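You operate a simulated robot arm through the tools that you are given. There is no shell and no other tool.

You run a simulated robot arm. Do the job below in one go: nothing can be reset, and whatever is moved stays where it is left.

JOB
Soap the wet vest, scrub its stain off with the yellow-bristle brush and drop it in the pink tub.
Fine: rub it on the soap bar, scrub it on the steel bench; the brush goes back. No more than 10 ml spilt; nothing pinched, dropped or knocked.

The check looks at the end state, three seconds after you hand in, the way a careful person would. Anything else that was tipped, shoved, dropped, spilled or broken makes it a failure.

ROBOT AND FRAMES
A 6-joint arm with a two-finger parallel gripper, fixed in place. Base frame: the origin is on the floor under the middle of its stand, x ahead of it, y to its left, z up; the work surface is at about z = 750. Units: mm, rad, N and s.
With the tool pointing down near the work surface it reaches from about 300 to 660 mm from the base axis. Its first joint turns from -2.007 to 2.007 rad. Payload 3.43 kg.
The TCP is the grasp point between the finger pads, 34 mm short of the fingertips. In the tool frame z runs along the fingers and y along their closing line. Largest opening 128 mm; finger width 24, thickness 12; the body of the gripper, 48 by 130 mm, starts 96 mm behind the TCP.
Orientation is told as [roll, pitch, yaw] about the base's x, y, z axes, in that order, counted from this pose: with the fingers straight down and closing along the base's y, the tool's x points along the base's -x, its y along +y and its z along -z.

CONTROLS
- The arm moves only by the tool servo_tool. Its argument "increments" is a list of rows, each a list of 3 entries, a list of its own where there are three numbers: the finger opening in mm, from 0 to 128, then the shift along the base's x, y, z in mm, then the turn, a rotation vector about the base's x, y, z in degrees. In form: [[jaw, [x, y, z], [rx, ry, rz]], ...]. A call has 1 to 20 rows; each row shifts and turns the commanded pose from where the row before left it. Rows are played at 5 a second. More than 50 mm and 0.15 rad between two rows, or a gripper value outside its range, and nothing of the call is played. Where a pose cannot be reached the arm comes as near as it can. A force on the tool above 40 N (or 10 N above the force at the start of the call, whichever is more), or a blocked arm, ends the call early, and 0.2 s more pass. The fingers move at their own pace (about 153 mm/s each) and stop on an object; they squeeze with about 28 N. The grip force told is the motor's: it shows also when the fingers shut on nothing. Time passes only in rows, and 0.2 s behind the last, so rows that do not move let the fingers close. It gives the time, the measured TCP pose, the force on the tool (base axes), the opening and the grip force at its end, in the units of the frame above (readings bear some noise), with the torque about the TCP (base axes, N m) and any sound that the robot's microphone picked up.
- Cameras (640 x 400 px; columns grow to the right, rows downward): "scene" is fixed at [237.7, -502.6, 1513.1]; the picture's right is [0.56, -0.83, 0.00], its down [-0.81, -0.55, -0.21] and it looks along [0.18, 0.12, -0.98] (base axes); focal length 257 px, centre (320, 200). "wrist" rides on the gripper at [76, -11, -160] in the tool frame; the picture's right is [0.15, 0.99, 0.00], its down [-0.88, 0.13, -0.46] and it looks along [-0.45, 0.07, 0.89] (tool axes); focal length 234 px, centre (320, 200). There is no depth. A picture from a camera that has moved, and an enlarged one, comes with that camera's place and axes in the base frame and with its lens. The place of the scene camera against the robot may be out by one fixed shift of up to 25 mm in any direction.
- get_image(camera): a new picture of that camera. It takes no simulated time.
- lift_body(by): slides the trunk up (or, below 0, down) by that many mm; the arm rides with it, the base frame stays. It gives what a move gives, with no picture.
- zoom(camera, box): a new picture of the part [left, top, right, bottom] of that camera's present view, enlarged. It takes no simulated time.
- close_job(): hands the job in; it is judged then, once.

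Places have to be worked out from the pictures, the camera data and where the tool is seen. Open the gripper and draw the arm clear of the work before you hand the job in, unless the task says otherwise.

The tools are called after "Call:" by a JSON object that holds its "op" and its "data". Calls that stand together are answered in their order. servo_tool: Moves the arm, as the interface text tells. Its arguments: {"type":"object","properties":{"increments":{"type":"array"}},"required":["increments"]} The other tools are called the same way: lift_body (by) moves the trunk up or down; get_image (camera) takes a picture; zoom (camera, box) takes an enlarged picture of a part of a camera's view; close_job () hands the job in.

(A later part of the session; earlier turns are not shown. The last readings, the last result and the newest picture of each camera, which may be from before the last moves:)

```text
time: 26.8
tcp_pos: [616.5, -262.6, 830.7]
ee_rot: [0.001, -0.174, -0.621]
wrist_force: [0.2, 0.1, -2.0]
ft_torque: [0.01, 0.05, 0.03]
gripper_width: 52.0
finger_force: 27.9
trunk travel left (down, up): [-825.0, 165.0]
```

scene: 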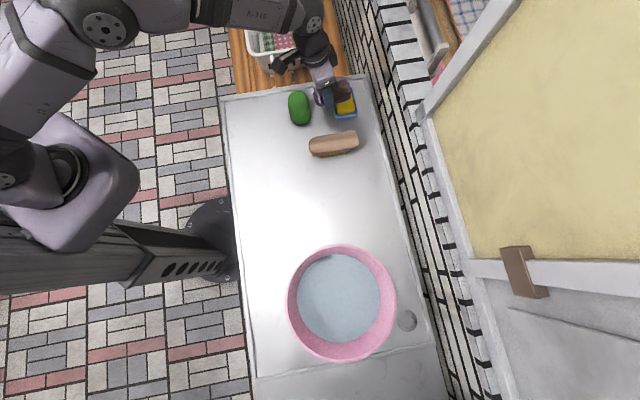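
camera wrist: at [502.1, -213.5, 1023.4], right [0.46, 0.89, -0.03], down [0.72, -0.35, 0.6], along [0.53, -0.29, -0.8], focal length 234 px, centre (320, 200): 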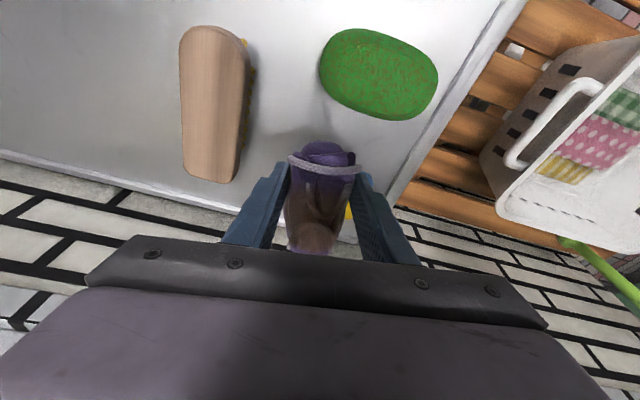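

Call:
{"op": "zoom", "data": {"camera": "wrist", "box": [230, 110, 430, 260]}}

Call:
{"op": "zoom", "data": {"camera": "scene", "box": [290, 60, 380, 130]}}

```text
2.67 times, centred on (330, 185) of wrist
camera zoom: at [526.7, -214.4, 973.4], right [0.46, 0.89, -0.03], down [0.72, -0.35, 0.6], along [0.53, -0.29, -0.8], focal length 624 px, centre (293, 240)
```

zoom: 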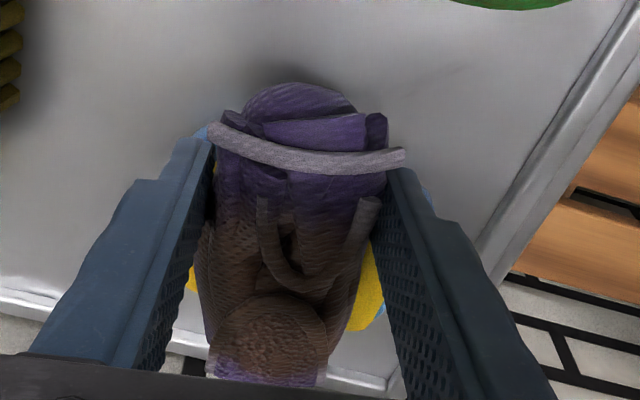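

```text
5.71 times, centred on (335, 95) of scene
camera zoom: at [237.7, -502.6, 1513.1], right [0.56, -0.83, 0.0], down [-0.81, -0.55, -0.21], along [0.18, 0.12, -0.98], focal length 1469 px, centre (234, 800)
```

zoom: 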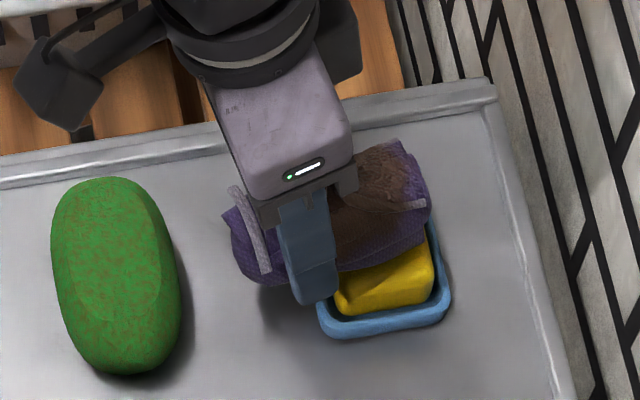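

Still hovering. I'll continue down 2 mm at a time.

Call:
{"op": "servo_tool", "data": {"increments": [[40, [0, 0, -2], [0, 0, 0]], [40, [0, 0, -2], [0, 0, 0]], [40, [0, 0, 0], [0, 0, 0]]]}}

```text
time: 27.6
tcp_pos: [617.5, -263.9, 827.5]
ee_rot: [0.002, -0.175, -0.62]
wrist_force: [-0.5, 0.4, -1.4]
ft_torque: [0.03, 0.04, 0.01]
gripper_width: 51.9
finger_force: 28.1
trunk travel left (down, up): [-825.0, 165.0]
```

Call:
{"op": "servo_tool", "data": {"increments": [[40, [0, 0, -2], [0, 0, 0]], [40, [0, 0, -1.5], [0, 0, 0]], [40, [0, 0, 0], [0, 0, 0]]]}}

```text
time: 28.4
tcp_pos: [617.2, -264.7, 825.1]
ee_rot: [0.001, -0.178, -0.62]
wrist_force: [2.7, 0.5, 4.0]
ft_torque: [0.01, -0.31, 0.02]
gripper_width: 52.0
finger_force: 28.2
trunk travel left (down, up): [-825.0, 165.0]
```

Contact: about 6 N upward with the vest resting on the bar (soap top ≈ z 790). I'll ease off slightly to ~4 N and make gentle short strokes along the bar's length.

Call:
{"op": "servo_tool", "data": {"increments": [[40, [0, 0, 0.8], [0, 0, 0]], [40, [4, 4, 0], [0, 0, 0]], [40, [4, 4, 0], [0, 0, 0]], [40, [-4, -4, 0], [0, 0, 0]], [40, [-4, -4, 0], [0, 0, 0]], [40, [-4, -4, 0], [0, 0, 0]], [40, [-4, -4, 0], [0, 0, 0]], [40, [4, 4, 0], [0, 0, 0]], [40, [4, 4, 0], [0, 0, 0]]]}}

Call:
{"op": "zoom", "data": {"camera": "wrist", "box": [230, 110, 430, 260]}}

Call:
{"op": "zoom", "data": {"camera": "scene", "box": [290, 60, 380, 130]}}

```text
time: 30.4
tcp_pos: [616.9, -263.7, 825.0]
ee_rot: [0.0, -0.178, -0.62]
wrist_force: [-2.8, -3.1, 10.9]
ft_torque: [-0.15, -0.43, -0.16]
gripper_width: 52.0
finger_force: 28.1
trunk travel left (down, up): [-825.0, 165.0]
```

```text
2.67 times, centred on (330, 185) of wrist
camera zoom: at [526.1, -214.9, 967.4], right [0.46, 0.89, -0.03], down [0.72, -0.35, 0.6], along [0.53, -0.29, -0.8], focal length 624 px, centre (293, 240)
```

zoom: 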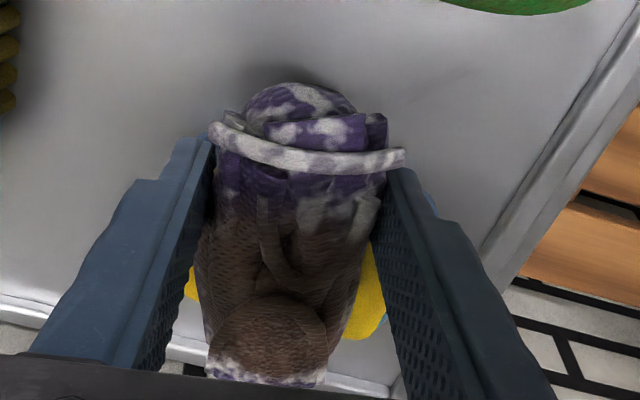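

```text
5.71 times, centred on (335, 95) of scene
camera zoom: at [237.7, -502.6, 1513.1], right [0.56, -0.83, 0.0], down [-0.81, -0.55, -0.21], along [0.18, 0.12, -0.98], focal length 1469 px, centre (234, 800)
```

zoom: 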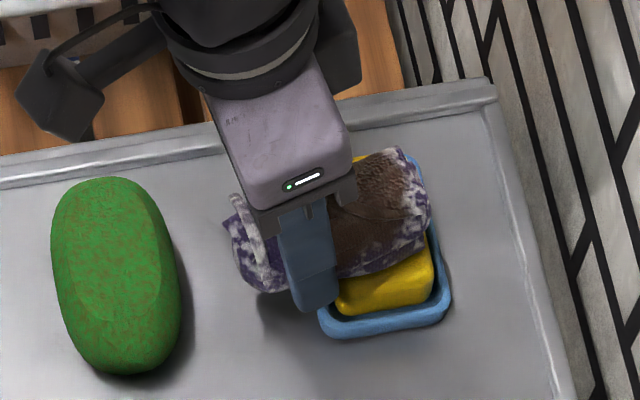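

Soap suds are showing on the vest, so the yellow bar is confirmed as soap, and the dish hasn't moved. The force is a bit high, so I'll ease up 1 mm and keep rubbing to lather it fully.

Call:
{"op": "servo_tool", "data": {"increments": [[40, [0, 0, 1], [0, 0, 0]], [40, [4, 4, 0], [0, 0, 0]], [40, [4, 4, 0], [0, 0, 0]], [40, [-4, -4, 0], [0, 0, 0]], [40, [-4, -4, 0], [0, 0, 0]], [40, [-4, -4, 0], [0, 0, 0]], [40, [-4, -4, 0], [0, 0, 0]], [40, [4, 4, 0], [0, 0, 0]], [40, [4, 4, 0], [0, 0, 0]], [40, [4, 4, 0], [0, 0, 0]], [40, [4, 4, 0], [0, 0, 0]], [40, [-4, -4, 0], [0, 0, 0]], [40, [-4, -4, 0], [0, 0, 0]], [40, [0, 0, 0], [0, 0, 0]]]}}

Call:
{"op": "zoom", "data": {"camera": "wrist", "box": [230, 110, 430, 260]}}

Call:
{"op": "zoom", "data": {"camera": "scene", "box": [290, 60, 380, 130]}}

```text
time: 33.4
tcp_pos: [616.9, -263.2, 825.0]
ee_rot: [0.0, -0.175, -0.62]
wrist_force: [2.7, 3.1, 5.5]
ft_torque: [0.18, -0.35, 0.14]
gripper_width: 51.8
finger_force: 27.7
trunk travel left (down, up): [-825.0, 165.0]
```

```text
2.67 times, centred on (330, 185) of wrist
camera zoom: at [526.7, -214.0, 967.5], right [0.46, 0.89, -0.03], down [0.72, -0.35, 0.6], along [0.53, -0.29, -0.8], focal length 624 px, centre (293, 240)
```

zoom: 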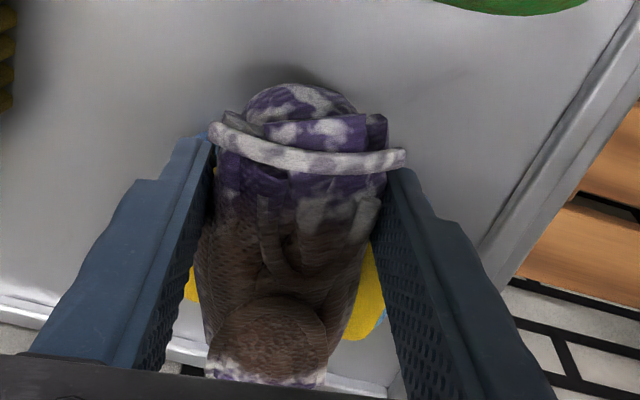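

```text
5.71 times, centred on (335, 95) of scene
camera zoom: at [237.7, -502.6, 1513.1], right [0.56, -0.83, 0.0], down [-0.81, -0.55, -0.21], along [0.18, 0.12, -0.98], focal length 1469 px, centre (234, 800)
```

zoom: 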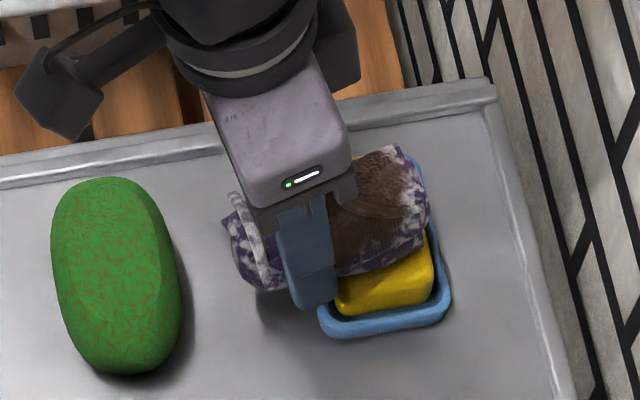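

The lather is unchanged from the last strokes, so it is saturated, and the dish and soap are in place. Lifting straight off gently now.

Call:
{"op": "servo_tool", "data": {"increments": [[40, [0, 0, 3], [0, 0, 0]], [40, [0, 0, 5], [0, 0, 0]], [40, [0, 0, 8], [0, 0, 0]], [40, [0, 0, 12], [0, 0, 0]], [40, [0, 0, 15], [0, 0, 0]], [40, [0, 0, 12], [0, 0, 0]], [40, [0, 0, 0], [0, 0, 0]]]}}

Call:
{"op": "zoom", "data": {"camera": "scene", "box": [270, 50, 400, 140]}}

```text
time: 35.0
tcp_pos: [614.0, -262.9, 880.7]
ee_rot: [0.001, -0.173, -0.62]
wrist_force: [0.2, 0.3, -1.8]
ft_torque: [0.04, 0.03, 0.01]
gripper_width: 51.9
finger_force: 28.3
trunk travel left (down, up): [-825.0, 165.0]
```

```text
4.44 times, centred on (335, 95) of scene
camera zoom: at [237.7, -502.6, 1513.1], right [0.56, -0.83, 0.0], down [-0.81, -0.55, -0.21], along [0.18, 0.12, -0.98], focal length 1143 px, centre (253, 667)
```

zoom: 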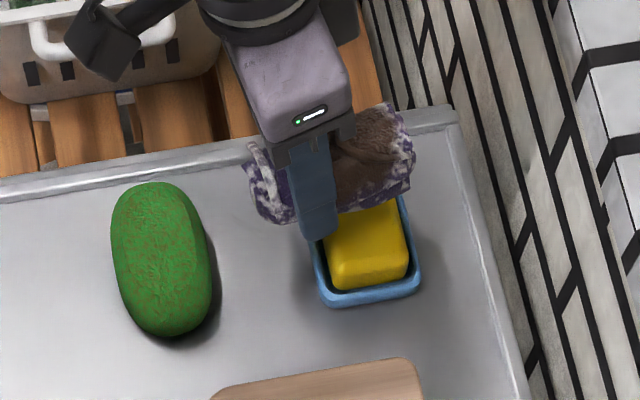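

The soap and dish are undisturbed. I'll carry the soaped vest back to its original clear spot on the steel bench.

Call:
{"op": "servo_tool", "data": {"increments": [[40, [-10, -2, 0], [0, 0, 3]], [40, [-20, -4, 0], [0, 0, 5.5]], [40, [-25, -5, 0], [0, 0, 5.5]], [40, [-25, -5, 0], [0, 0, 5.5]], [40, [-25, -5, 0], [0, 0, 5.5]], [40, [-25, -5, 0], [0, 0, 5.5]], [40, [-25, -5, 0], [0, 0, 5.5]], [40, [-25, -5, 0], [0, 0, 5.5]], [40, [-25, -5, 0], [0, 0, 5.5]], [40, [-25, -5, 0], [0, 0, 5.5]], [40, [-25, -4, 0], [0, 0, 5.5]], [40, [-25, -4, 0], [0, 0, 5.5]], [40, [-25, -4, 0], [0, 0, 5.5]], [40, [-20, -3, -5], [0, 0, 5]], [40, [-10, -2, -5], [0, 0, 2.5]], [40, [0, 0, 0], [0, 0, 0]]]}}

Call:
{"op": "get_image", "data": {"camera": "wrist"}}

```text
time: 38.4
tcp_pos: [285.4, -326.3, 870.3]
ee_rot: [0.001, -0.173, 0.716]
wrist_force: [-0.4, -0.3, -1.8]
ft_torque: [-0.03, 0.03, 0.02]
gripper_width: 51.6
finger_force: 27.0
trunk travel left (down, up): [-825.0, 165.0]
```

```text
taken
camera wrist: at [215.1, -403.3, 1013.0], right [-0.76, 0.65, -0.03], down [0.51, 0.62, 0.6], along [0.41, 0.44, -0.8], focal length 234 px, centre (320, 200)
```

wrist: 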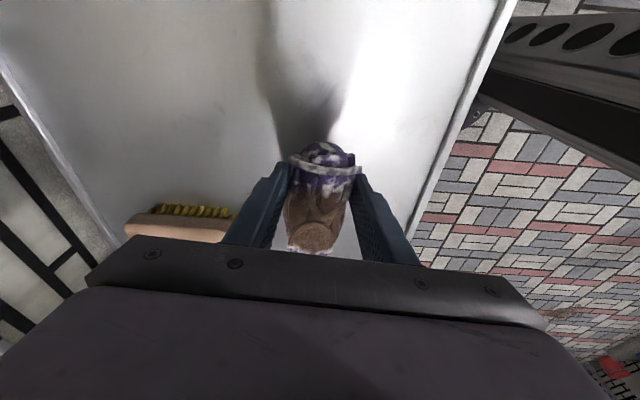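

I'll lower the vest here, with its centre going to about (304,-310), and slow down for the last millimetres.

Call:
{"op": "servo_tool", "data": {"increments": [[40, [0, 0, -15], [0, 0, 0]], [40, [0, 0, -20], [0, 0, 0]], [40, [0, 0, -18], [0, 0, 0]], [40, [0, 0, -12], [0, 0, 0]], [40, [0, 0, -7], [0, 0, 0]], [40, [0, 0, -4], [0, 0, 0]], [40, [0, 0, -3], [0, 0, 0]], [40, [0, 0, 0], [0, 0, 0]]]}}

```text
time: 40.2
tcp_pos: [282.3, -325.6, 791.6]
ee_rot: [0.0, -0.175, 0.715]
wrist_force: [-0.7, 1.0, -1.2]
ft_torque: [-0.03, 0.06, -0.04]
gripper_width: 51.5
finger_force: 28.2
trunk travel left (down, up): [-825.0, 165.0]
```

Call:
{"op": "servo_tool", "data": {"increments": [[40, [0, 0, -2], [0, 0, 0]], [40, [0, 0, -1.5], [0, 0, 0]], [40, [0, 0, 0], [0, 0, 0]]]}}

```text
time: 41.0
tcp_pos: [282.7, -326.2, 790.1]
ee_rot: [-0.001, -0.175, 0.716]
wrist_force: [-2.8, 1.1, 18.6]
ft_torque: [0.45, 0.32, 0.11]
gripper_width: 51.4
finger_force: 28.0
trunk travel left (down, up): [-825.0, 165.0]
```

The vest is on the bench (pressing slightly). I'll ease up 1.5 mm and then open slowly.

Call:
{"op": "servo_tool", "data": {"increments": [[40, [0, 0, 1.2], [0, 0, 0]], [40, [0, 0, 0.6], [0, 0, 0]], [40, [0, 0, 0], [0, 0, 0]]]}}

```text
time: 41.8
tcp_pos: [283.2, -325.5, 787.9]
ee_rot: [0.001, -0.174, 0.717]
wrist_force: [0.0, -2.0, 1.9]
ft_torque: [-0.08, 0.12, 0.01]
gripper_width: 52.0
finger_force: 28.1
trunk travel left (down, up): [-825.0, 165.0]
```

Call:
{"op": "servo_tool", "data": {"increments": [[52, [0, 0, 0], [0, 0, 0]], [58, [0, 0, 0], [0, 0, 0]], [66, [0, 0, 0], [0, 0, 0]], [80, [0, 0, 0], [0, 0, 0]], [90, [0, 0, 0], [0, 0, 0]], [90, [0, 0, 10], [0, 0, 0]], [90, [0, 0, 20], [0, 0, 0]], [90, [0, 0, 30], [0, 0, 0]], [90, [0, 0, 30], [0, 0, 0]], [90, [0, 0, 0], [0, 0, 0]]]}}

Call:
{"op": "get_image", "data": {"camera": "wrist"}}

Call:
{"op": "get_image", "data": {"camera": "scene"}}

```text
time: 44.0
tcp_pos: [283.5, -324.9, 879.9]
ee_rot: [0.001, -0.172, 0.716]
wrist_force: [0.3, 0.1, 1.3]
ft_torque: [-0.03, 0.01, -0.02]
gripper_width: 89.9
finger_force: 0.1
trunk travel left (down, up): [-825.0, 165.0]
```

```text
taken
camera wrist: at [213.9, -401.6, 1022.3], right [-0.76, 0.65, -0.02], down [0.51, 0.62, 0.6], along [0.41, 0.44, -0.8], focal length 234 px, centre (320, 200)
```

wrist: 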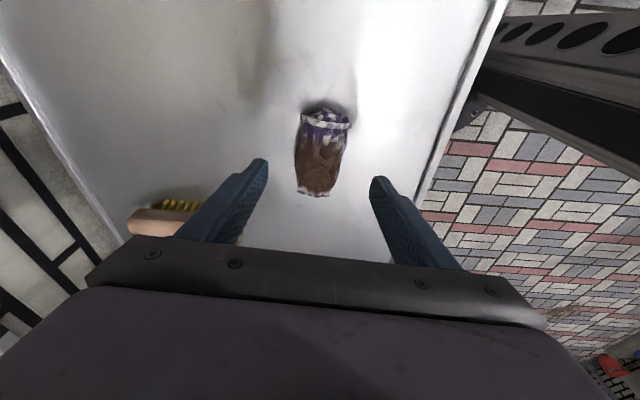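

```text
taken
```

scene: 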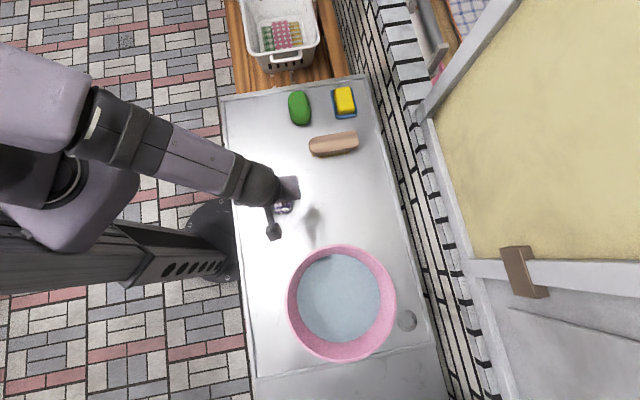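

The vest lies flat, stain up, around (298,-314). Next is the brush, which I place at about (519,-350), axis about −43°, 45 mm wide. I'll level the tool, turn to yaw −43° and hover above it.

Call:
{"op": "servo_tool", "data": {"increments": [[100, [0, 0, 10], [-3.28, 3.77, 0]], [100, [0, 0, 10], [-3.28, 3.77, 0]], [100, [21, -2, 0], [0, 0, -7.6]], [100, [21, -2, 0], [0, 0, -7.6]], [100, [21, -2, 0], [0, 0, -7.6]], [100, [21, -2, 0], [0, 0, -7.6]], [100, [21, -2, 0], [0, 0, -7.6]], [100, [21, -2, 0], [0, 0, -7.6]], [100, [21, -2, 0], [0, 0, -7.6]], [100, [21, -2, 0], [0, 0, -7.6]], [100, [21, -3, 0], [0, 0, -7.6]], [100, [21, -3, 0], [0, 0, -7.6]], [100, [21, -3, 0], [0, 0, -8]], [100, [0, 0, 0], [0, 0, 0]]]}}

Call:
{"op": "get_image", "data": {"camera": "wrist"}}

Call:
{"op": "zoom", "data": {"camera": "scene", "box": [230, 130, 350, 240]}}

```text
time: 47.0
tcp_pos: [513.9, -348.0, 899.4]
ee_rot: [0.0, 0.001, -0.752]
wrist_force: [-0.5, -0.1, 0.5]
ft_torque: [0.04, -0.03, -0.01]
gripper_width: 100.0
finger_force: 0.2
trunk travel left (down, up): [-825.0, 165.0]
```

```text
taken
camera wrist: at [451.6, -306.6, 1057.7], right [0.57, 0.82, 0.0], down [0.73, -0.51, 0.46], along [0.37, -0.26, -0.89], focal length 234 px, centre (320, 200)
```

wrist: 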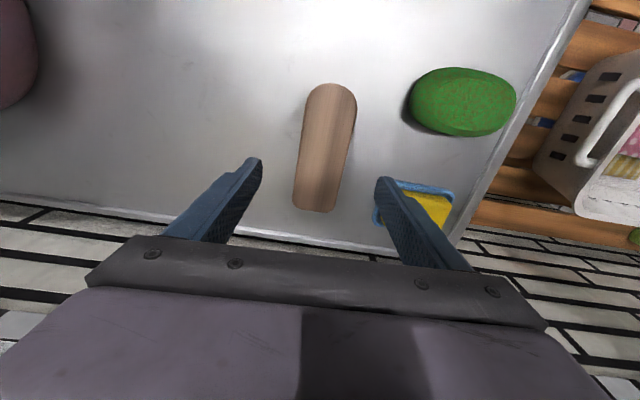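

```text
3.64 times, centred on (290, 185) of scene
camera zoom: at [237.7, -502.6, 1513.1], right [0.56, -0.83, 0.0], down [-0.81, -0.55, -0.21], along [0.18, 0.12, -0.98], focal length 935 px, centre (429, 254)
```

zoom: 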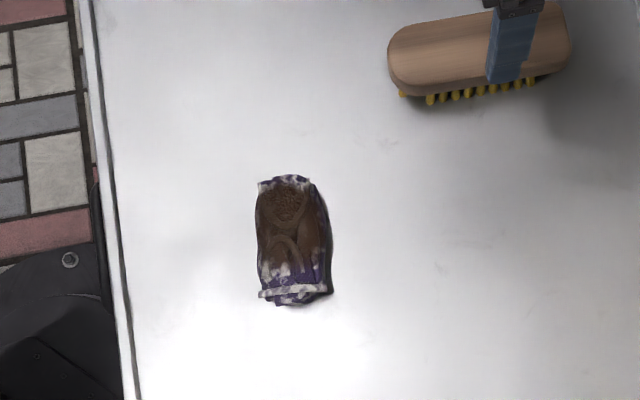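

Call:
{"op": "zoom", "data": {"camera": "wrist", "box": [240, 70, 420, 230]}}

```text
2.50 times, centred on (330, 150) of wrist
camera zoom: at [451.6, -306.6, 1057.7], right [0.57, 0.82, 0.0], down [0.73, -0.51, 0.46], along [0.37, -0.26, -0.89], focal length 585 px, centre (295, 325)
```

zoom: 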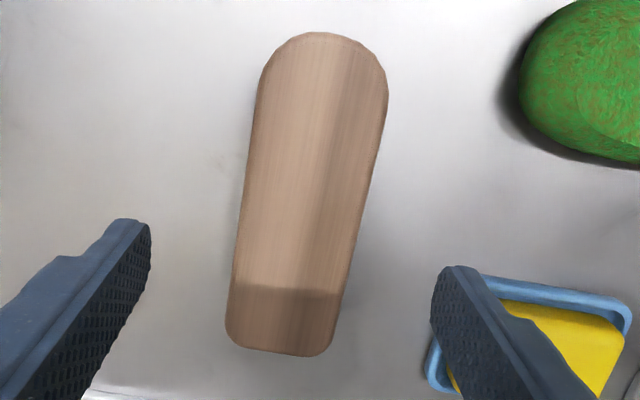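

The brush is centred at about (515.5,-348.7), ~150 × 54 mm, axis −42°, and the tool is already lined up. I'll descend around it to TCP z≈803, leaving the fingertips about 19 mm above the bench.

Call:
{"op": "servo_tool", "data": {"increments": [[100, [1.5, -0.7, -25], [0, 0, 0.8]], [100, [0, 0, -25], [0, 0, 0]], [100, [0, 0, -20], [0, 0, 0]], [100, [0, 0, -14], [0, 0, 0]], [100, [0, 0, -8], [0, 0, 0]], [100, [0, 0, -4], [0, 0, 0]], [100, [0, 0, 0], [0, 0, 0]]]}}

Call:
{"op": "get_image", "data": {"camera": "wrist"}}

Call:
{"op": "zoom", "data": {"camera": "scene", "box": [280, 100, 390, 180]}}

```text
time: 48.6
tcp_pos: [515.6, -350.7, 804.1]
ee_rot: [0.0, -0.001, -0.736]
wrist_force: [-0.3, 0.3, -0.4]
ft_torque: [-0.04, -0.01, 0.02]
gripper_width: 100.0
finger_force: 0.1
trunk travel left (down, up): [-825.0, 165.0]
```

```text
taken
camera wrist: at [451.5, -310.2, 961.3], right [0.56, 0.83, 0.0], down [0.74, -0.49, 0.46], along [0.38, -0.25, -0.89], focal length 234 px, centre (320, 200)
```

wrist: 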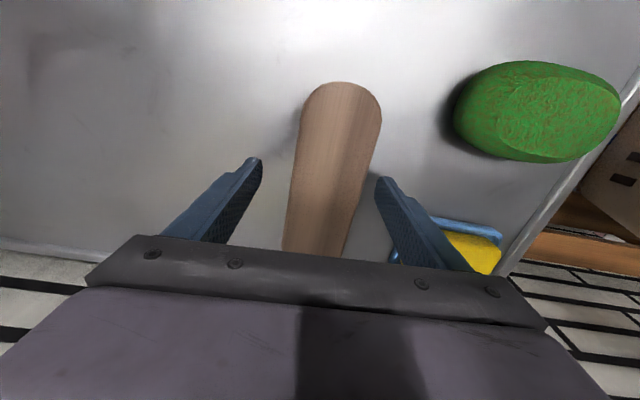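

```text
5.00 times, centred on (335, 140) of scene
camera zoom: at [237.7, -502.6, 1513.1], right [0.56, -0.83, 0.0], down [-0.81, -0.55, -0.21], along [0.18, 0.12, -0.98], focal length 1286 px, centre (245, 500)
```

zoom: 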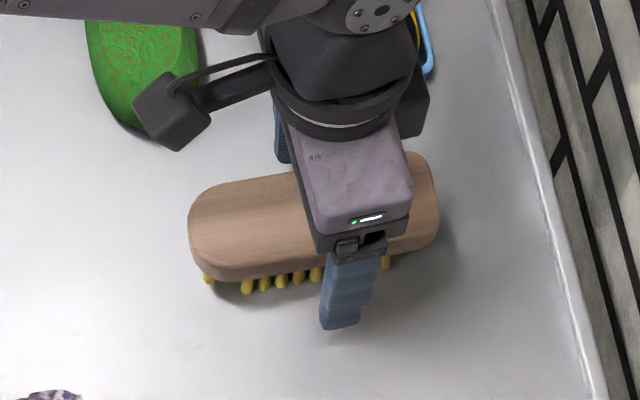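

Call:
{"op": "zoom", "data": {"camera": "wrist", "box": [230, 70, 410, 270]}}

```text
2.00 times, centred on (320, 170) of wrist
camera zoom: at [451.5, -310.2, 961.3], right [0.56, 0.83, 0.0], down [0.74, -0.49, 0.46], along [0.38, -0.25, -0.89], focal length 468 px, centre (320, 260)
```

zoom: 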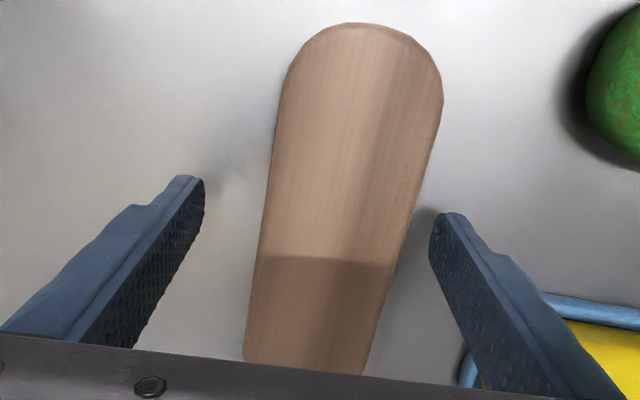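

The brush sits about 4 mm off-centre toward the right finger. I'll shift 4 mm along the closing line, then close in stages.

Call:
{"op": "servo_tool", "data": {"increments": [[100, [2.8, 3.0, 0], [0, 0, 0]], [80, [0, 0, 0], [0, 0, 0]], [68, [0, 0, 0], [0, 0, 0]], [62, [0, 0, 0], [0, 0, 0]], [58, [0, 0, 0], [0, 0, 0]], [58, [0, 0, 0], [0, 0, 0]]]}}

Call:
{"op": "zoom", "data": {"camera": "wrist", "box": [230, 70, 410, 270]}}

```text
time: 50.0
tcp_pos: [518.7, -348.7, 804.2]
ee_rot: [0.0, 0.0, -0.736]
wrist_force: [1.1, 0.6, 0.7]
ft_torque: [0.0, 0.01, -0.02]
gripper_width: 57.9
finger_force: 0.1
trunk travel left (down, up): [-825.0, 165.0]
```

```text
2.00 times, centred on (320, 170) of wrist
camera zoom: at [454.5, -307.1, 961.5], right [0.56, 0.83, 0.0], down [0.74, -0.49, 0.46], along [0.38, -0.25, -0.89], focal length 468 px, centre (320, 260)
```

zoom: 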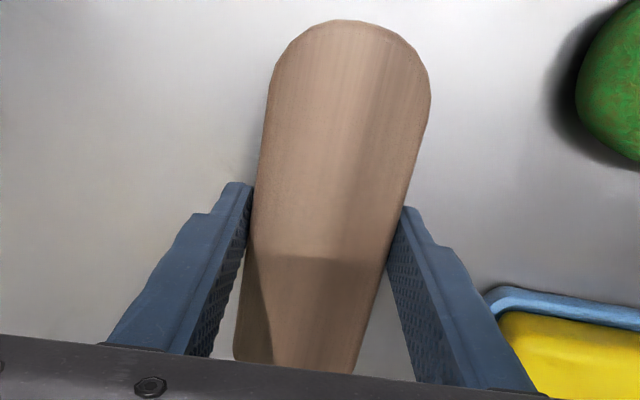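

Now it's well centred with a small gap on both sides. Closing onto the wood.

Call:
{"op": "servo_tool", "data": {"increments": [[54, [0, 0, 0], [0, 0, 0]], [50, [0, 0, 0], [0, 0, 0]], [44, [0, 0, 0], [0, 0, 0]], [40, [0, 0, 0], [0, 0, 0]], [40, [0, 0, 0], [0, 0, 0]]]}}

Call:
{"op": "zoom", "data": {"camera": "scene", "box": [280, 100, 390, 180]}}

Call:
{"op": "zoom", "data": {"camera": "wrist", "box": [230, 70, 410, 270]}}

```text
time: 51.2
tcp_pos: [518.6, -348.3, 802.5]
ee_rot: [-0.001, 0.001, -0.739]
wrist_force: [0.6, 0.3, 0.8]
ft_torque: [0.05, -0.03, -0.03]
gripper_width: 55.2
finger_force: 28.7
trunk travel left (down, up): [-825.0, 165.0]
```

```text
5.00 times, centred on (335, 140) of scene
camera zoom: at [237.7, -502.6, 1513.1], right [0.56, -0.83, 0.0], down [-0.81, -0.55, -0.21], along [0.18, 0.12, -0.98], focal length 1286 px, centre (245, 500)
```

zoom: 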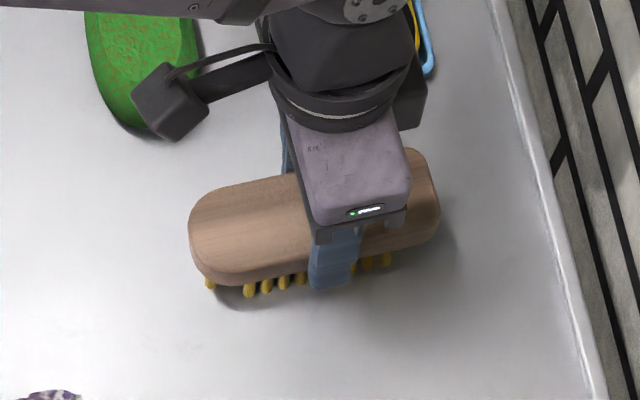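

```text
2.00 times, centred on (320, 170) of wrist
camera zoom: at [454.6, -307.0, 961.6], right [0.56, 0.83, 0.0], down [0.74, -0.49, 0.46], along [0.38, -0.25, -0.89], focal length 468 px, centre (320, 260)
```

zoom: 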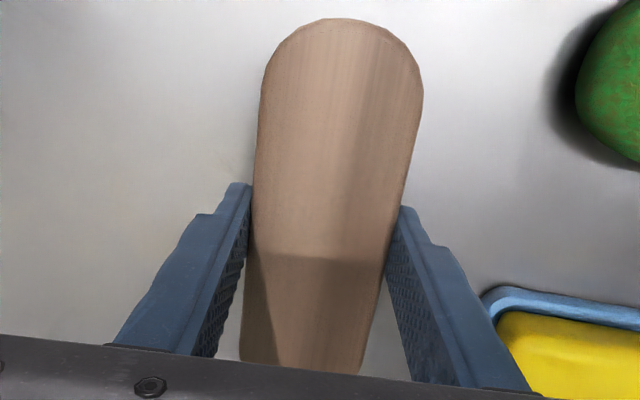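

Brush held at 55 mm. I note the return pose: TCP (518.6,-348.3,≈803), yaw −0.738. Lifting slowly.

Call:
{"op": "servo_tool", "data": {"increments": [[40, [0, 0, 3], [0, 0, 0]], [40, [0, 0, 4], [0, 0, 0]], [40, [0, 0, 8], [0, 0, 0]], [40, [0, 0, 12], [0, 0, 0]], [40, [0, 0, 15], [0, 0, 0]], [40, [0, 0, 18], [0, 0, 0]], [40, [0, 0, 18], [0, 0, 0]], [40, [0, 0, 0], [0, 0, 0]]]}}

Call:
{"op": "zoom", "data": {"camera": "wrist", "box": [230, 70, 410, 270]}}

Call:
{"op": "get_image", "data": {"camera": "scene"}}

```text
time: 53.0
tcp_pos: [516.6, -347.0, 880.7]
ee_rot: [0.0, -0.002, -0.735]
wrist_force: [0.1, 0.6, -1.8]
ft_torque: [0.02, -0.05, -0.04]
gripper_width: 55.2
finger_force: 27.9
trunk travel left (down, up): [-825.0, 165.0]
```

```text
2.00 times, centred on (320, 170) of wrist
camera zoom: at [453.4, -306.2, 1039.1], right [0.56, 0.83, 0.0], down [0.74, -0.49, 0.46], along [0.38, -0.25, -0.89], focal length 468 px, centre (320, 260)
```

zoom: 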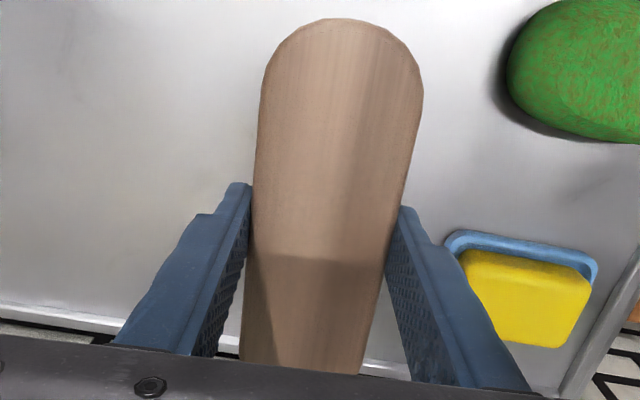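

```text
taken
```

scene: 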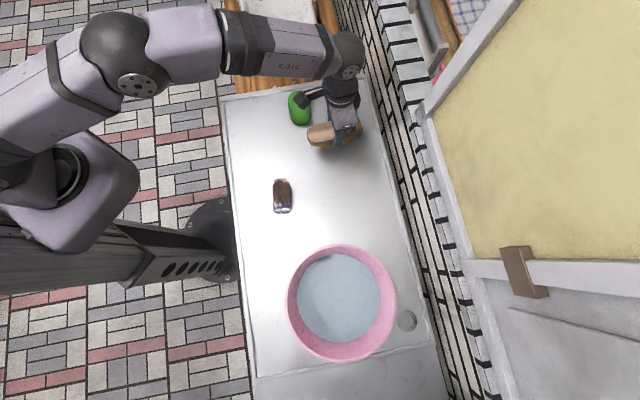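

The brush is held firmly. I'll carry it over to the vest (centre ≈ (298,-312), axis ≈ 40°), turning it to line up with the vest's long axis.

Call:
{"op": "servo_tool", "data": {"increments": [[40, [-10, 2, 3], [0, 0, 4]], [40, [-18, 3, 3], [0, 0, 6.5]], [40, [-18, 3, 3], [0, 0, 6.5]], [40, [-18, 3, 0], [0, 0, 6.5]], [40, [-18, 3, 0], [0, 0, 6.5]], [40, [-18, 3, 0], [0, 0, 6.5]], [40, [-18, 3, 0], [0, 0, 6.5]], [40, [-18, 3, 0], [0, 0, 6.5]], [40, [-18, 3, 0], [0, 0, 6.5]], [40, [-18, 3, 0], [0, 0, 6.5]], [40, [-18, 3, 0], [0, 0, 6.5]], [40, [-15, 3, 0], [0, 0, 6.5]], [40, [-10, 3, 0], [0, 0, 6.5]], [40, [0, 0, 0], [0, 0, 0]]]}}

Call:
{"op": "get_image", "data": {"camera": "wrist"}}

Call:
{"op": "zoom", "data": {"camera": "scene", "box": [220, 130, 340, 240]}}

```text
time: 56.0
tcp_pos: [302.3, -310.0, 890.1]
ee_rot: [-0.001, 0.0, 0.697]
wrist_force: [0.2, 0.1, -0.7]
ft_torque: [0.02, -0.02, 0.0]
gripper_width: 55.4
finger_force: 28.1
trunk travel left (down, up): [-825.0, 165.0]
```

```text
taken
camera wrist: at [250.4, -369.0, 1048.5], right [-0.75, 0.67, 0.0], down [0.59, 0.66, 0.46], along [0.3, 0.34, -0.89], focal length 234 px, centre (320, 200)
```

wrist: 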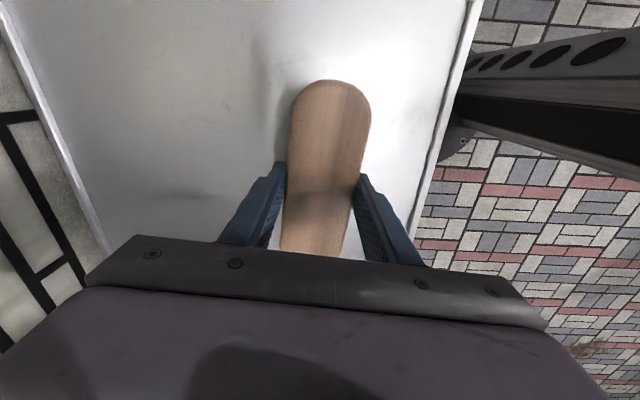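

```text
3.64 times, centred on (280, 185) of scene
camera zoom: at [237.7, -502.6, 1513.1], right [0.56, -0.83, 0.0], down [-0.81, -0.55, -0.21], along [0.18, 0.12, -0.98], focal length 935 px, centre (466, 254)
```

zoom: 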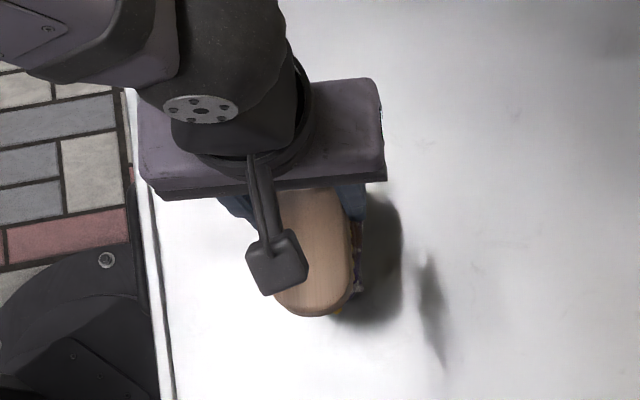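

The brush is aligned above the vest. I'll lower toward expected contact at TCP z≈838, stepping carefully.

Call:
{"op": "servo_tool", "data": {"increments": [[40, [0, 0, -12], [0, 0, 0]], [40, [0, 0, -12], [0, 0, 0]], [40, [0, 0, -10], [0, 0, 0]], [40, [0, 0, -6], [0, 0, 0]], [40, [0, 0, -4], [0, 0, 0]], [40, [0, 0, 0], [0, 0, 0]]]}}

```text
time: 57.4
tcp_pos: [302.5, -310.3, 844.9]
ee_rot: [0.0, -0.002, 0.694]
wrist_force: [0.6, -0.1, -1.8]
ft_torque: [-0.01, 0.04, 0.0]
gripper_width: 55.5
finger_force: 27.8
trunk travel left (down, up): [-825.0, 165.0]
```

Call:
{"op": "servo_tool", "data": {"increments": [[40, [0, 0, -2], [0, 0, 0]], [40, [0, 0, -2], [0, 0, 0]], [40, [0, 0, 0], [0, 0, 0]]]}}

Call:
{"op": "zoom", "data": {"camera": "scene", "box": [220, 130, 340, 240]}}

```text
time: 58.2
tcp_pos: [302.2, -311.0, 842.2]
ee_rot: [0.0, -0.002, 0.695]
wrist_force: [0.6, -0.2, -1.5]
ft_torque: [0.0, 0.0, 0.0]
gripper_width: 55.1
finger_force: 28.2
trunk travel left (down, up): [-825.0, 165.0]
```

```text
3.64 times, centred on (280, 185) of scene
camera zoom: at [237.7, -502.6, 1513.1], right [0.56, -0.83, 0.0], down [-0.81, -0.55, -0.21], along [0.18, 0.12, -0.98], focal length 935 px, centre (466, 254)
```

zoom: 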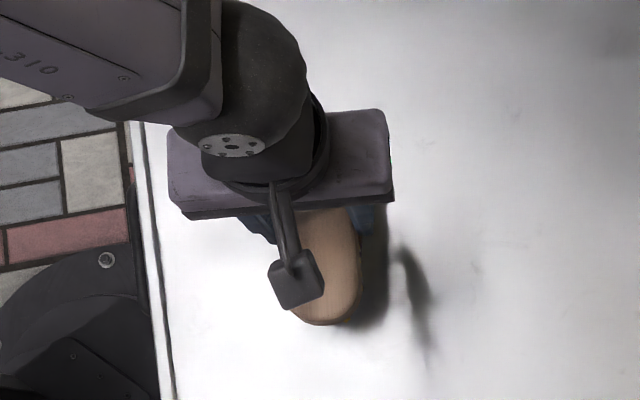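

No contact yet (only the brush weight). Continuing down in small steps.

Call:
{"op": "servo_tool", "data": {"increments": [[40, [0, 0, -2], [0, 0, 0]], [40, [0, 0, -1.5], [0, 0, 0]], [40, [0, 0, 0], [0, 0, 0]]]}}

```text
time: 59.0
tcp_pos: [301.8, -311.3, 842.2]
ee_rot: [-0.005, 0.0, 0.694]
wrist_force: [-1.3, 2.3, 21.3]
ft_torque: [0.04, 0.4, -0.05]
gripper_width: 55.5
finger_force: 28.0
trunk travel left (down, up): [-825.0, 165.0]
```

Contact at TCP z≈842 and rather firm (23 N). I'll back off about 2.5 mm for a light scrub pressure.

Call:
{"op": "servo_tool", "data": {"increments": [[40, [0, 0, 2.3], [0, 0, 0]], [40, [0, 0, 0], [0, 0, 0]]]}}

```text
time: 59.6
tcp_pos: [301.9, -310.4, 841.4]
ee_rot: [0.002, 0.0, 0.695]
wrist_force: [2.3, -2.2, 4.1]
ft_torque: [-0.1, -0.02, 0.05]
gripper_width: 55.4
finger_force: 28.2
trunk travel left (down, up): [-825.0, 165.0]
```

About 6 N contact now, which is good. Scrubbing with short strokes along the vest's axis.

Call:
{"op": "servo_tool", "data": {"increments": [[40, [4.6, 3.9, 0], [0, 0, 0]], [40, [4.6, 3.9, 0], [0, 0, 0]], [40, [-4.6, -3.9, 0], [0, 0, 0]], [40, [-4.6, -3.9, 0], [0, 0, 0]], [40, [-4.6, -3.9, 0], [0, 0, 0]], [40, [-4.6, -3.9, 0], [0, 0, 0]], [40, [4.6, 3.9, 0], [0, 0, 0]], [40, [4.6, 3.9, 0], [0, 0, 0]], [40, [4.6, 3.9, 0], [0, 0, 0]], [40, [4.6, 3.9, 0], [0, 0, 0]], [40, [-4.6, -3.9, 0], [0, 0, 0]], [40, [-4.6, -3.9, 0], [0, 0, 0]], [40, [0, 0, 0], [0, 0, 0]]]}}

Call:
{"op": "zoom", "data": {"camera": "scene", "box": [220, 130, 340, 240]}}

Call:
{"op": "get_image", "data": {"camera": "wrist"}}

```text
time: 62.4
tcp_pos: [304.0, -308.2, 840.2]
ee_rot: [-0.003, -0.001, 0.695]
wrist_force: [5.5, 3.5, 14.6]
ft_torque: [0.19, 0.0, -0.06]
gripper_width: 55.1
finger_force: 27.9
trunk travel left (down, up): [-825.0, 165.0]
```

```text
3.64 times, centred on (280, 185) of scene
camera zoom: at [237.7, -502.6, 1513.1], right [0.56, -0.83, 0.0], down [-0.81, -0.55, -0.21], along [0.18, 0.12, -0.98], focal length 935 px, centre (466, 254)
```

zoom: 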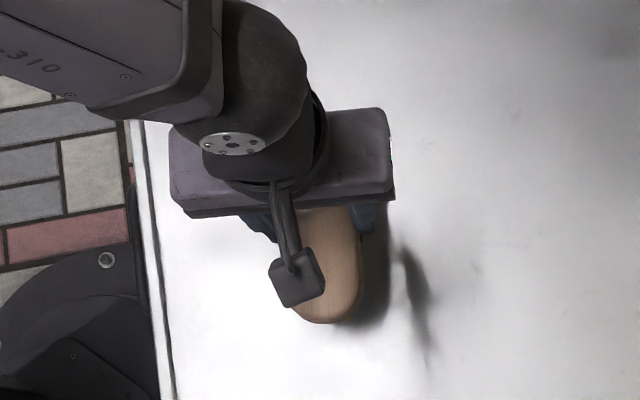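

```text
taken
camera wrist: at [252.8, -368.3, 998.8], right [-0.75, 0.67, 0.0], down [0.59, 0.67, 0.45], along [0.31, 0.34, -0.89], focal length 234 px, centre (320, 200)
```

wrist: 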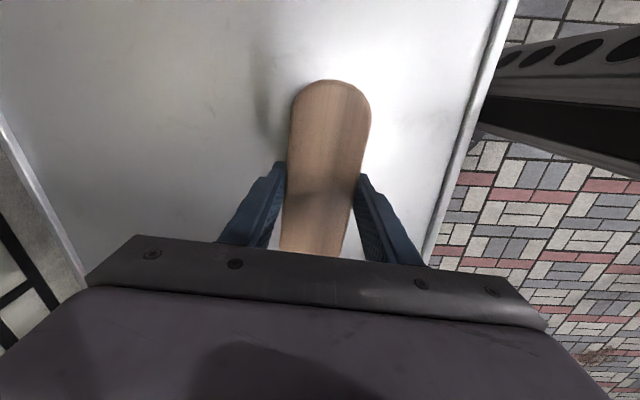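

The vest is hidden under the brush. I'll ease off slightly and do another round of strokes before checking.

Call:
{"op": "servo_tool", "data": {"increments": [[40, [4.6, 3.9, 0.8], [0, 0, 0]], [40, [4.6, 3.9, 0], [0, 0, 0]], [40, [-4.6, -3.9, 0], [0, 0, 0]], [40, [-4.6, -3.9, 0], [0, 0, 0]], [40, [-4.6, -3.9, 0], [0, 0, 0]], [40, [-4.6, -3.9, 0], [0, 0, 0]], [40, [4.6, 3.9, 0], [0, 0, 0]], [40, [4.6, 3.9, 0], [0, 0, 0]], [40, [4.6, 3.9, 0], [0, 0, 0]], [40, [4.6, 3.9, 0], [0, 0, 0]], [40, [-4.6, -3.9, 0], [0, 0, 0]], [40, [-4.6, -3.9, 0], [0, 0, 0]], [40, [-4.6, -3.9, 0], [0, 0, 0]], [40, [-4.6, -3.9, 0], [0, 0, 0]], [40, [4.6, 3.9, 0], [0, 0, 0]], [40, [4.6, 3.9, 0], [0, 0, 0]], [40, [0, 0, 0], [0, 0, 0]]]}}

```text
time: 66.0
tcp_pos: [301.4, -309.6, 842.2]
ee_rot: [0.0, -0.001, 0.696]
wrist_force: [-0.5, 0.1, -1.6]
ft_torque: [-0.01, -0.02, -0.02]
gripper_width: 55.3
finger_force: 28.4
trunk travel left (down, up): [-825.0, 165.0]
```

The last strokes lost contact. I'll lift and move the brush aside to see the stain.

Call:
{"op": "servo_tool", "data": {"increments": [[40, [0, 0, 10], [0, 0, 0]], [40, [0, 0, 15], [0, 0, 0]], [40, [10, -12, 0], [0, 0, 0]], [40, [18, -21, 0], [0, 0, 0]], [40, [18, -21, 0], [0, 0, 0]], [40, [10, -12, 0], [0, 0, 0]], [40, [0, 0, 0], [0, 0, 0]]]}}

Call:
{"op": "get_image", "data": {"camera": "wrist"}}

Call:
{"op": "zoom", "data": {"camera": "scene", "box": [220, 130, 340, 240]}}

```text
time: 67.6
tcp_pos: [360.6, -375.3, 867.4]
ee_rot: [-0.001, 0.0, 0.694]
wrist_force: [-0.2, 0.1, -0.3]
ft_torque: [0.01, -0.01, 0.0]
gripper_width: 55.6
finger_force: 28.1
trunk travel left (down, up): [-825.0, 165.0]
```

```text
taken
camera wrist: at [309.8, -434.7, 1025.2], right [-0.75, 0.67, 0.0], down [0.59, 0.66, 0.46], along [0.3, 0.34, -0.89], focal length 234 px, centre (320, 200)
```

wrist: 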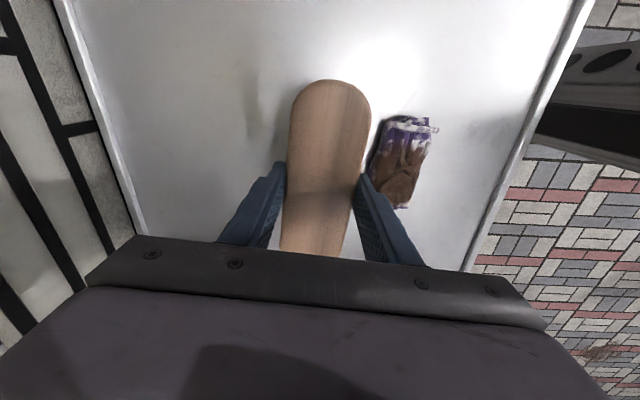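

```text
3.64 times, centred on (280, 185) of scene
camera zoom: at [237.7, -502.6, 1513.1], right [0.56, -0.83, 0.0], down [-0.81, -0.55, -0.21], along [0.18, 0.12, -0.98], focal length 935 px, centre (466, 254)
```

zoom: 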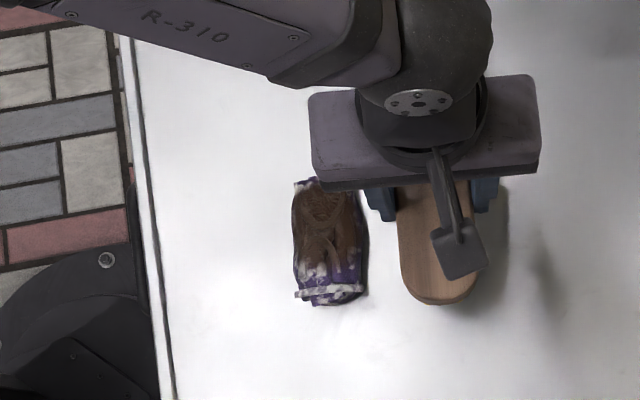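

Call:
{"op": "zoom", "data": {"camera": "wrist", "box": [340, 100, 460, 220]}}

Call:
{"op": "zoom", "data": {"camera": "scene", "box": [260, 170, 330, 220]}}

```text
3.33 times, centred on (400, 160) of wrist
camera zoom: at [309.8, -434.7, 1025.2], right [-0.75, 0.67, 0.0], down [0.59, 0.66, 0.46], along [0.3, 0.34, -0.89], focal length 781 px, centre (53, 333)
```

zoom: 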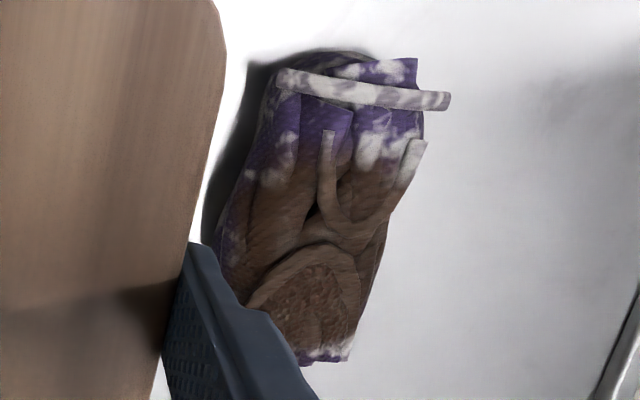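

```text
8.00 times, centred on (295, 195) of scene
camera zoom: at [237.7, -502.6, 1513.1], right [0.56, -0.83, 0.0], down [-0.81, -0.55, -0.21], along [0.18, 0.12, -0.98], focal length 2057 px, centre (520, 240)
```

zoom: 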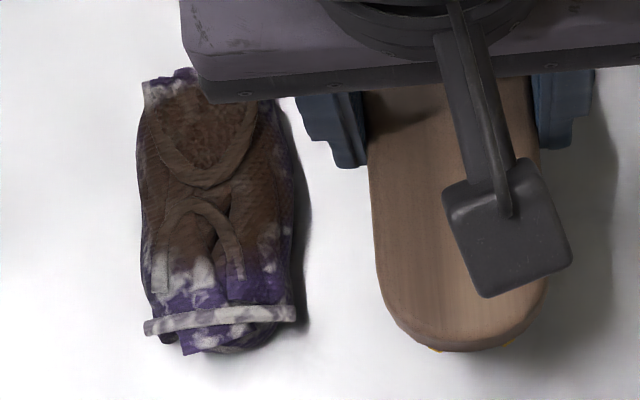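

The stain looks only slightly lighter, and the vest has turned a few degrees (axis now ≈43°, centre ≈ (295,-307)). I'll go back over it, realign, and scrub with steadier pressure.

Call:
{"op": "servo_tool", "data": {"increments": [[40, [-10, 12, 0], [0, 0, 1]], [40, [-18, 22, 0], [0, 0, 2]], [40, [-18, 22, 0], [0, 0, 0]], [40, [-13, 17, 0], [0, 0, 0]], [40, [0, 0, -8], [0, 0, 0]], [40, [0, 0, -10], [0, 0, 0]], [40, [0, 0, -4], [0, 0, 0]], [40, [0, 0, -2.5], [0, 0, 0]], [40, [0, 0, 0], [0, 0, 0]]]}}

```text
time: 69.6
tcp_pos: [300.0, -303.4, 840.6]
ee_rot: [0.0, -0.001, 0.746]
wrist_force: [0.1, 0.0, -1.3]
ft_torque: [-0.05, 0.04, 0.01]
gripper_width: 55.1
finger_force: 28.1
trunk travel left (down, up): [-825.0, 165.0]
```

Call:
{"op": "servo_tool", "data": {"increments": [[40, [0, 0, -1.5], [0, 0, 0]], [40, [0, 0, -1], [0, 0, 0]], [40, [0, 0, 0], [0, 0, 0]]]}}

```text
time: 70.4
tcp_pos: [300.2, -301.8, 840.4]
ee_rot: [-0.005, 0.001, 0.747]
wrist_force: [1.7, -0.4, 20.8]
ft_torque: [-0.22, 0.26, 0.01]
gripper_width: 55.3
finger_force: 28.1
trunk travel left (down, up): [-825.0, 165.0]
```

Contact at about 22 N. I'll ease to roughly 10 N and scrub with longer, continuous strokes.

Call:
{"op": "servo_tool", "data": {"increments": [[40, [0, 0, 1.1], [0, 0, 0]], [40, [5.1, 4.8, 0], [0, 0, 0]], [40, [5.1, 4.8, 0], [0, 0, 0]], [40, [-5.1, -4.8, 0], [0, 0, 0]], [40, [-5.1, -4.8, 0], [0, 0, 0]], [40, [-5.1, -4.8, 0], [0, 0, 0]], [40, [-5.1, -4.8, 0], [0, 0, 0]], [40, [5.1, 4.8, 0], [0, 0, 0]], [40, [5.1, 4.8, 0], [0, 0, 0]], [40, [0, 0, 0], [0, 0, 0]]]}}

```text
time: 72.6
tcp_pos: [300.1, -303.3, 840.2]
ee_rot: [0.0, -0.001, 0.747]
wrist_force: [0.3, 0.0, -1.2]
ft_torque: [-0.02, 0.0, -0.02]
gripper_width: 55.2
finger_force: 27.8
trunk travel left (down, up): [-825.0, 165.0]
```

Contact was lost again at the same height, so either the brush is creeping up in the fingers or the vest is shifting. Let me look.

Call:
{"op": "zoom", "data": {"camera": "wrist", "box": [230, 70, 410, 270]}}

Call:
{"op": "zoom", "data": {"camera": "scene", "box": [240, 140, 330, 230]}}

```text
2.00 times, centred on (320, 170) of wrist
camera zoom: at [250.8, -364.6, 998.5], right [-0.78, 0.63, 0.0], down [0.56, 0.69, 0.46], along [0.29, 0.36, -0.89], focal length 468 px, centre (320, 260)
```

zoom: 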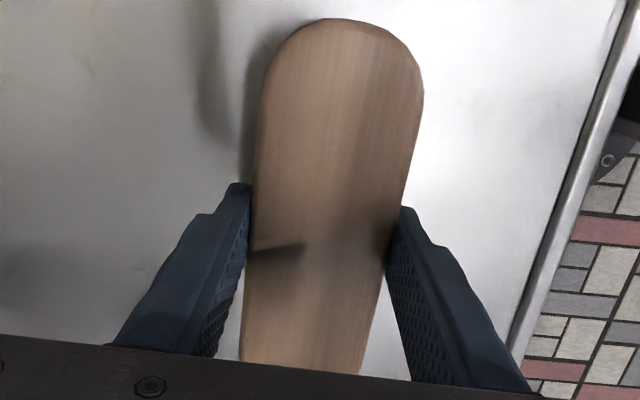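

```text
4.44 times, centred on (285, 185) of scene
camera zoom: at [237.7, -502.6, 1513.1], right [0.56, -0.83, 0.0], down [-0.81, -0.55, -0.21], along [0.18, 0.12, -0.98], focal length 1143 px, centre (476, 267)
```

zoom: 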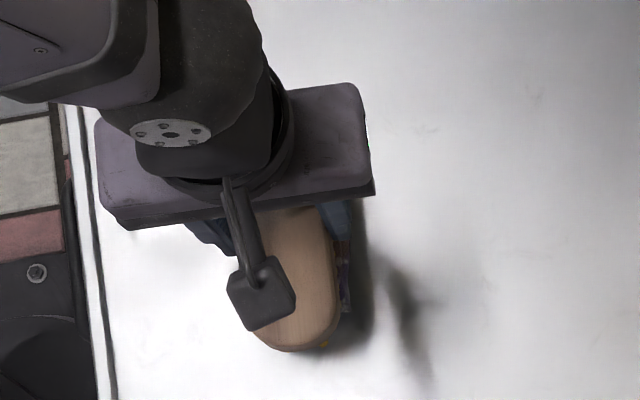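

The brush hasn't slipped in the fingers, but the vest peeks out on one side, so it has shifted a little. I'll recentre a few millimetres toward it, lower slightly and continue with shorter calls to keep the pressure under control.

Call:
{"op": "servo_tool", "data": {"increments": [[40, [3, -3.5, 0], [0, 0, 0]], [40, [0, 0, -0.7], [0, 0, 0]], [40, [0, 0, 0], [0, 0, 0]]]}}

```text
time: 73.4
tcp_pos: [302.8, -308.4, 840.7]
ee_rot: [-0.002, -0.001, 0.748]
wrist_force: [-0.4, -0.2, -1.2]
ft_torque: [0.0, 0.0, -0.01]
gripper_width: 55.5
finger_force: 27.5
trunk travel left (down, up): [-825.0, 165.0]
```

Call:
{"op": "servo_tool", "data": {"increments": [[40, [0, 0, -0.8], [0, 0, 0]], [40, [0, 0, 0], [0, 0, 0]]]}}

```text
time: 74.0
tcp_pos: [302.3, -308.9, 840.8]
ee_rot: [-0.001, 0.0, 0.747]
wrist_force: [0.3, -0.1, 5.6]
ft_torque: [-0.07, 0.1, 0.0]
gripper_width: 55.2
finger_force: 27.4
trunk travel left (down, up): [-825.0, 165.0]
```

Contact at about 7 N. Scrubbing with slightly more pressure.

Call:
{"op": "servo_tool", "data": {"increments": [[40, [5.1, 4.8, -0.4], [0, 0, 0]], [40, [5.1, 4.8, 0], [0, 0, 0]], [40, [-5.1, -4.8, 0], [0, 0, 0]], [40, [-5.1, -4.8, 0], [0, 0, 0]], [40, [-5.1, -4.8, 0], [0, 0, 0]], [40, [-5.1, -4.8, 0], [0, 0, 0]], [40, [5.1, 4.8, 0], [0, 0, 0]], [40, [5.1, 4.8, 0], [0, 0, 0]]]}}

```text
time: 75.8
tcp_pos: [301.6, -308.5, 839.6]
ee_rot: [-0.001, 0.001, 0.748]
wrist_force: [-3.8, -3.4, 14.6]
ft_torque: [-0.31, 0.51, 0.05]
gripper_width: 55.6
finger_force: 28.2
trunk travel left (down, up): [-825.0, 165.0]
```

Steady contact at about 16 N with clear drag force. Continuing with more strokes.

Call:
{"op": "servo_tool", "data": {"increments": [[40, [5.1, 4.8, 0.3], [0, 0, 0]], [40, [5.1, 4.8, 0], [0, 0, 0]], [40, [-5.1, -4.8, 0], [0, 0, 0]], [40, [-5.1, -4.8, 0], [0, 0, 0]], [40, [-5.1, -4.8, 0], [0, 0, 0]], [40, [-5.1, -4.8, 0], [0, 0, 0]], [40, [5.1, 4.8, 0], [0, 0, 0]], [40, [5.1, 4.8, 0], [0, 0, 0]], [40, [5.1, 4.8, 0], [0, 0, 0]], [40, [5.1, 4.8, 0], [0, 0, 0]], [40, [-5.1, -4.8, 0], [0, 0, 0]], [40, [-5.1, -4.8, 0], [0, 0, 0]], [40, [-5.1, -4.8, 0], [0, 0, 0]], [40, [-5.1, -4.8, 0], [0, 0, 0]], [40, [5.1, 4.8, 0], [0, 0, 0]], [40, [5.1, 4.8, 0], [0, 0, 0]]]}}

Call:
{"op": "zoom", "data": {"camera": "scene", "box": [240, 140, 330, 230]}}

```text
time: 79.2
tcp_pos: [301.9, -307.9, 838.5]
ee_rot: [-0.003, 0.001, 0.748]
wrist_force: [-1.5, -1.7, 5.6]
ft_torque: [-0.1, 0.22, 0.02]
gripper_width: 55.2
finger_force: 28.2
trunk travel left (down, up): [-825.0, 165.0]
```

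```text
4.44 times, centred on (285, 185) of scene
camera zoom: at [237.7, -502.6, 1513.1], right [0.56, -0.83, 0.0], down [-0.81, -0.55, -0.21], along [0.18, 0.12, -0.98], focal length 1143 px, centre (476, 267)
```

zoom: 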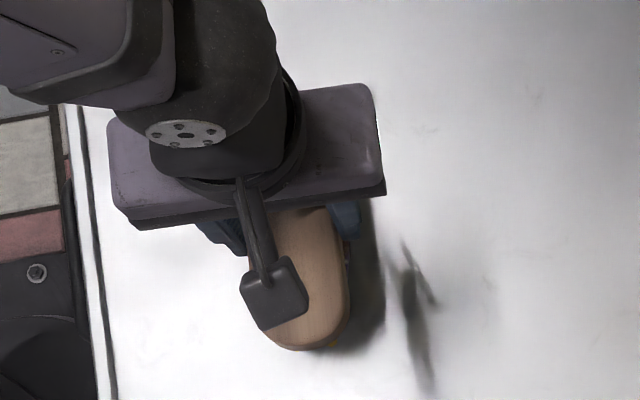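

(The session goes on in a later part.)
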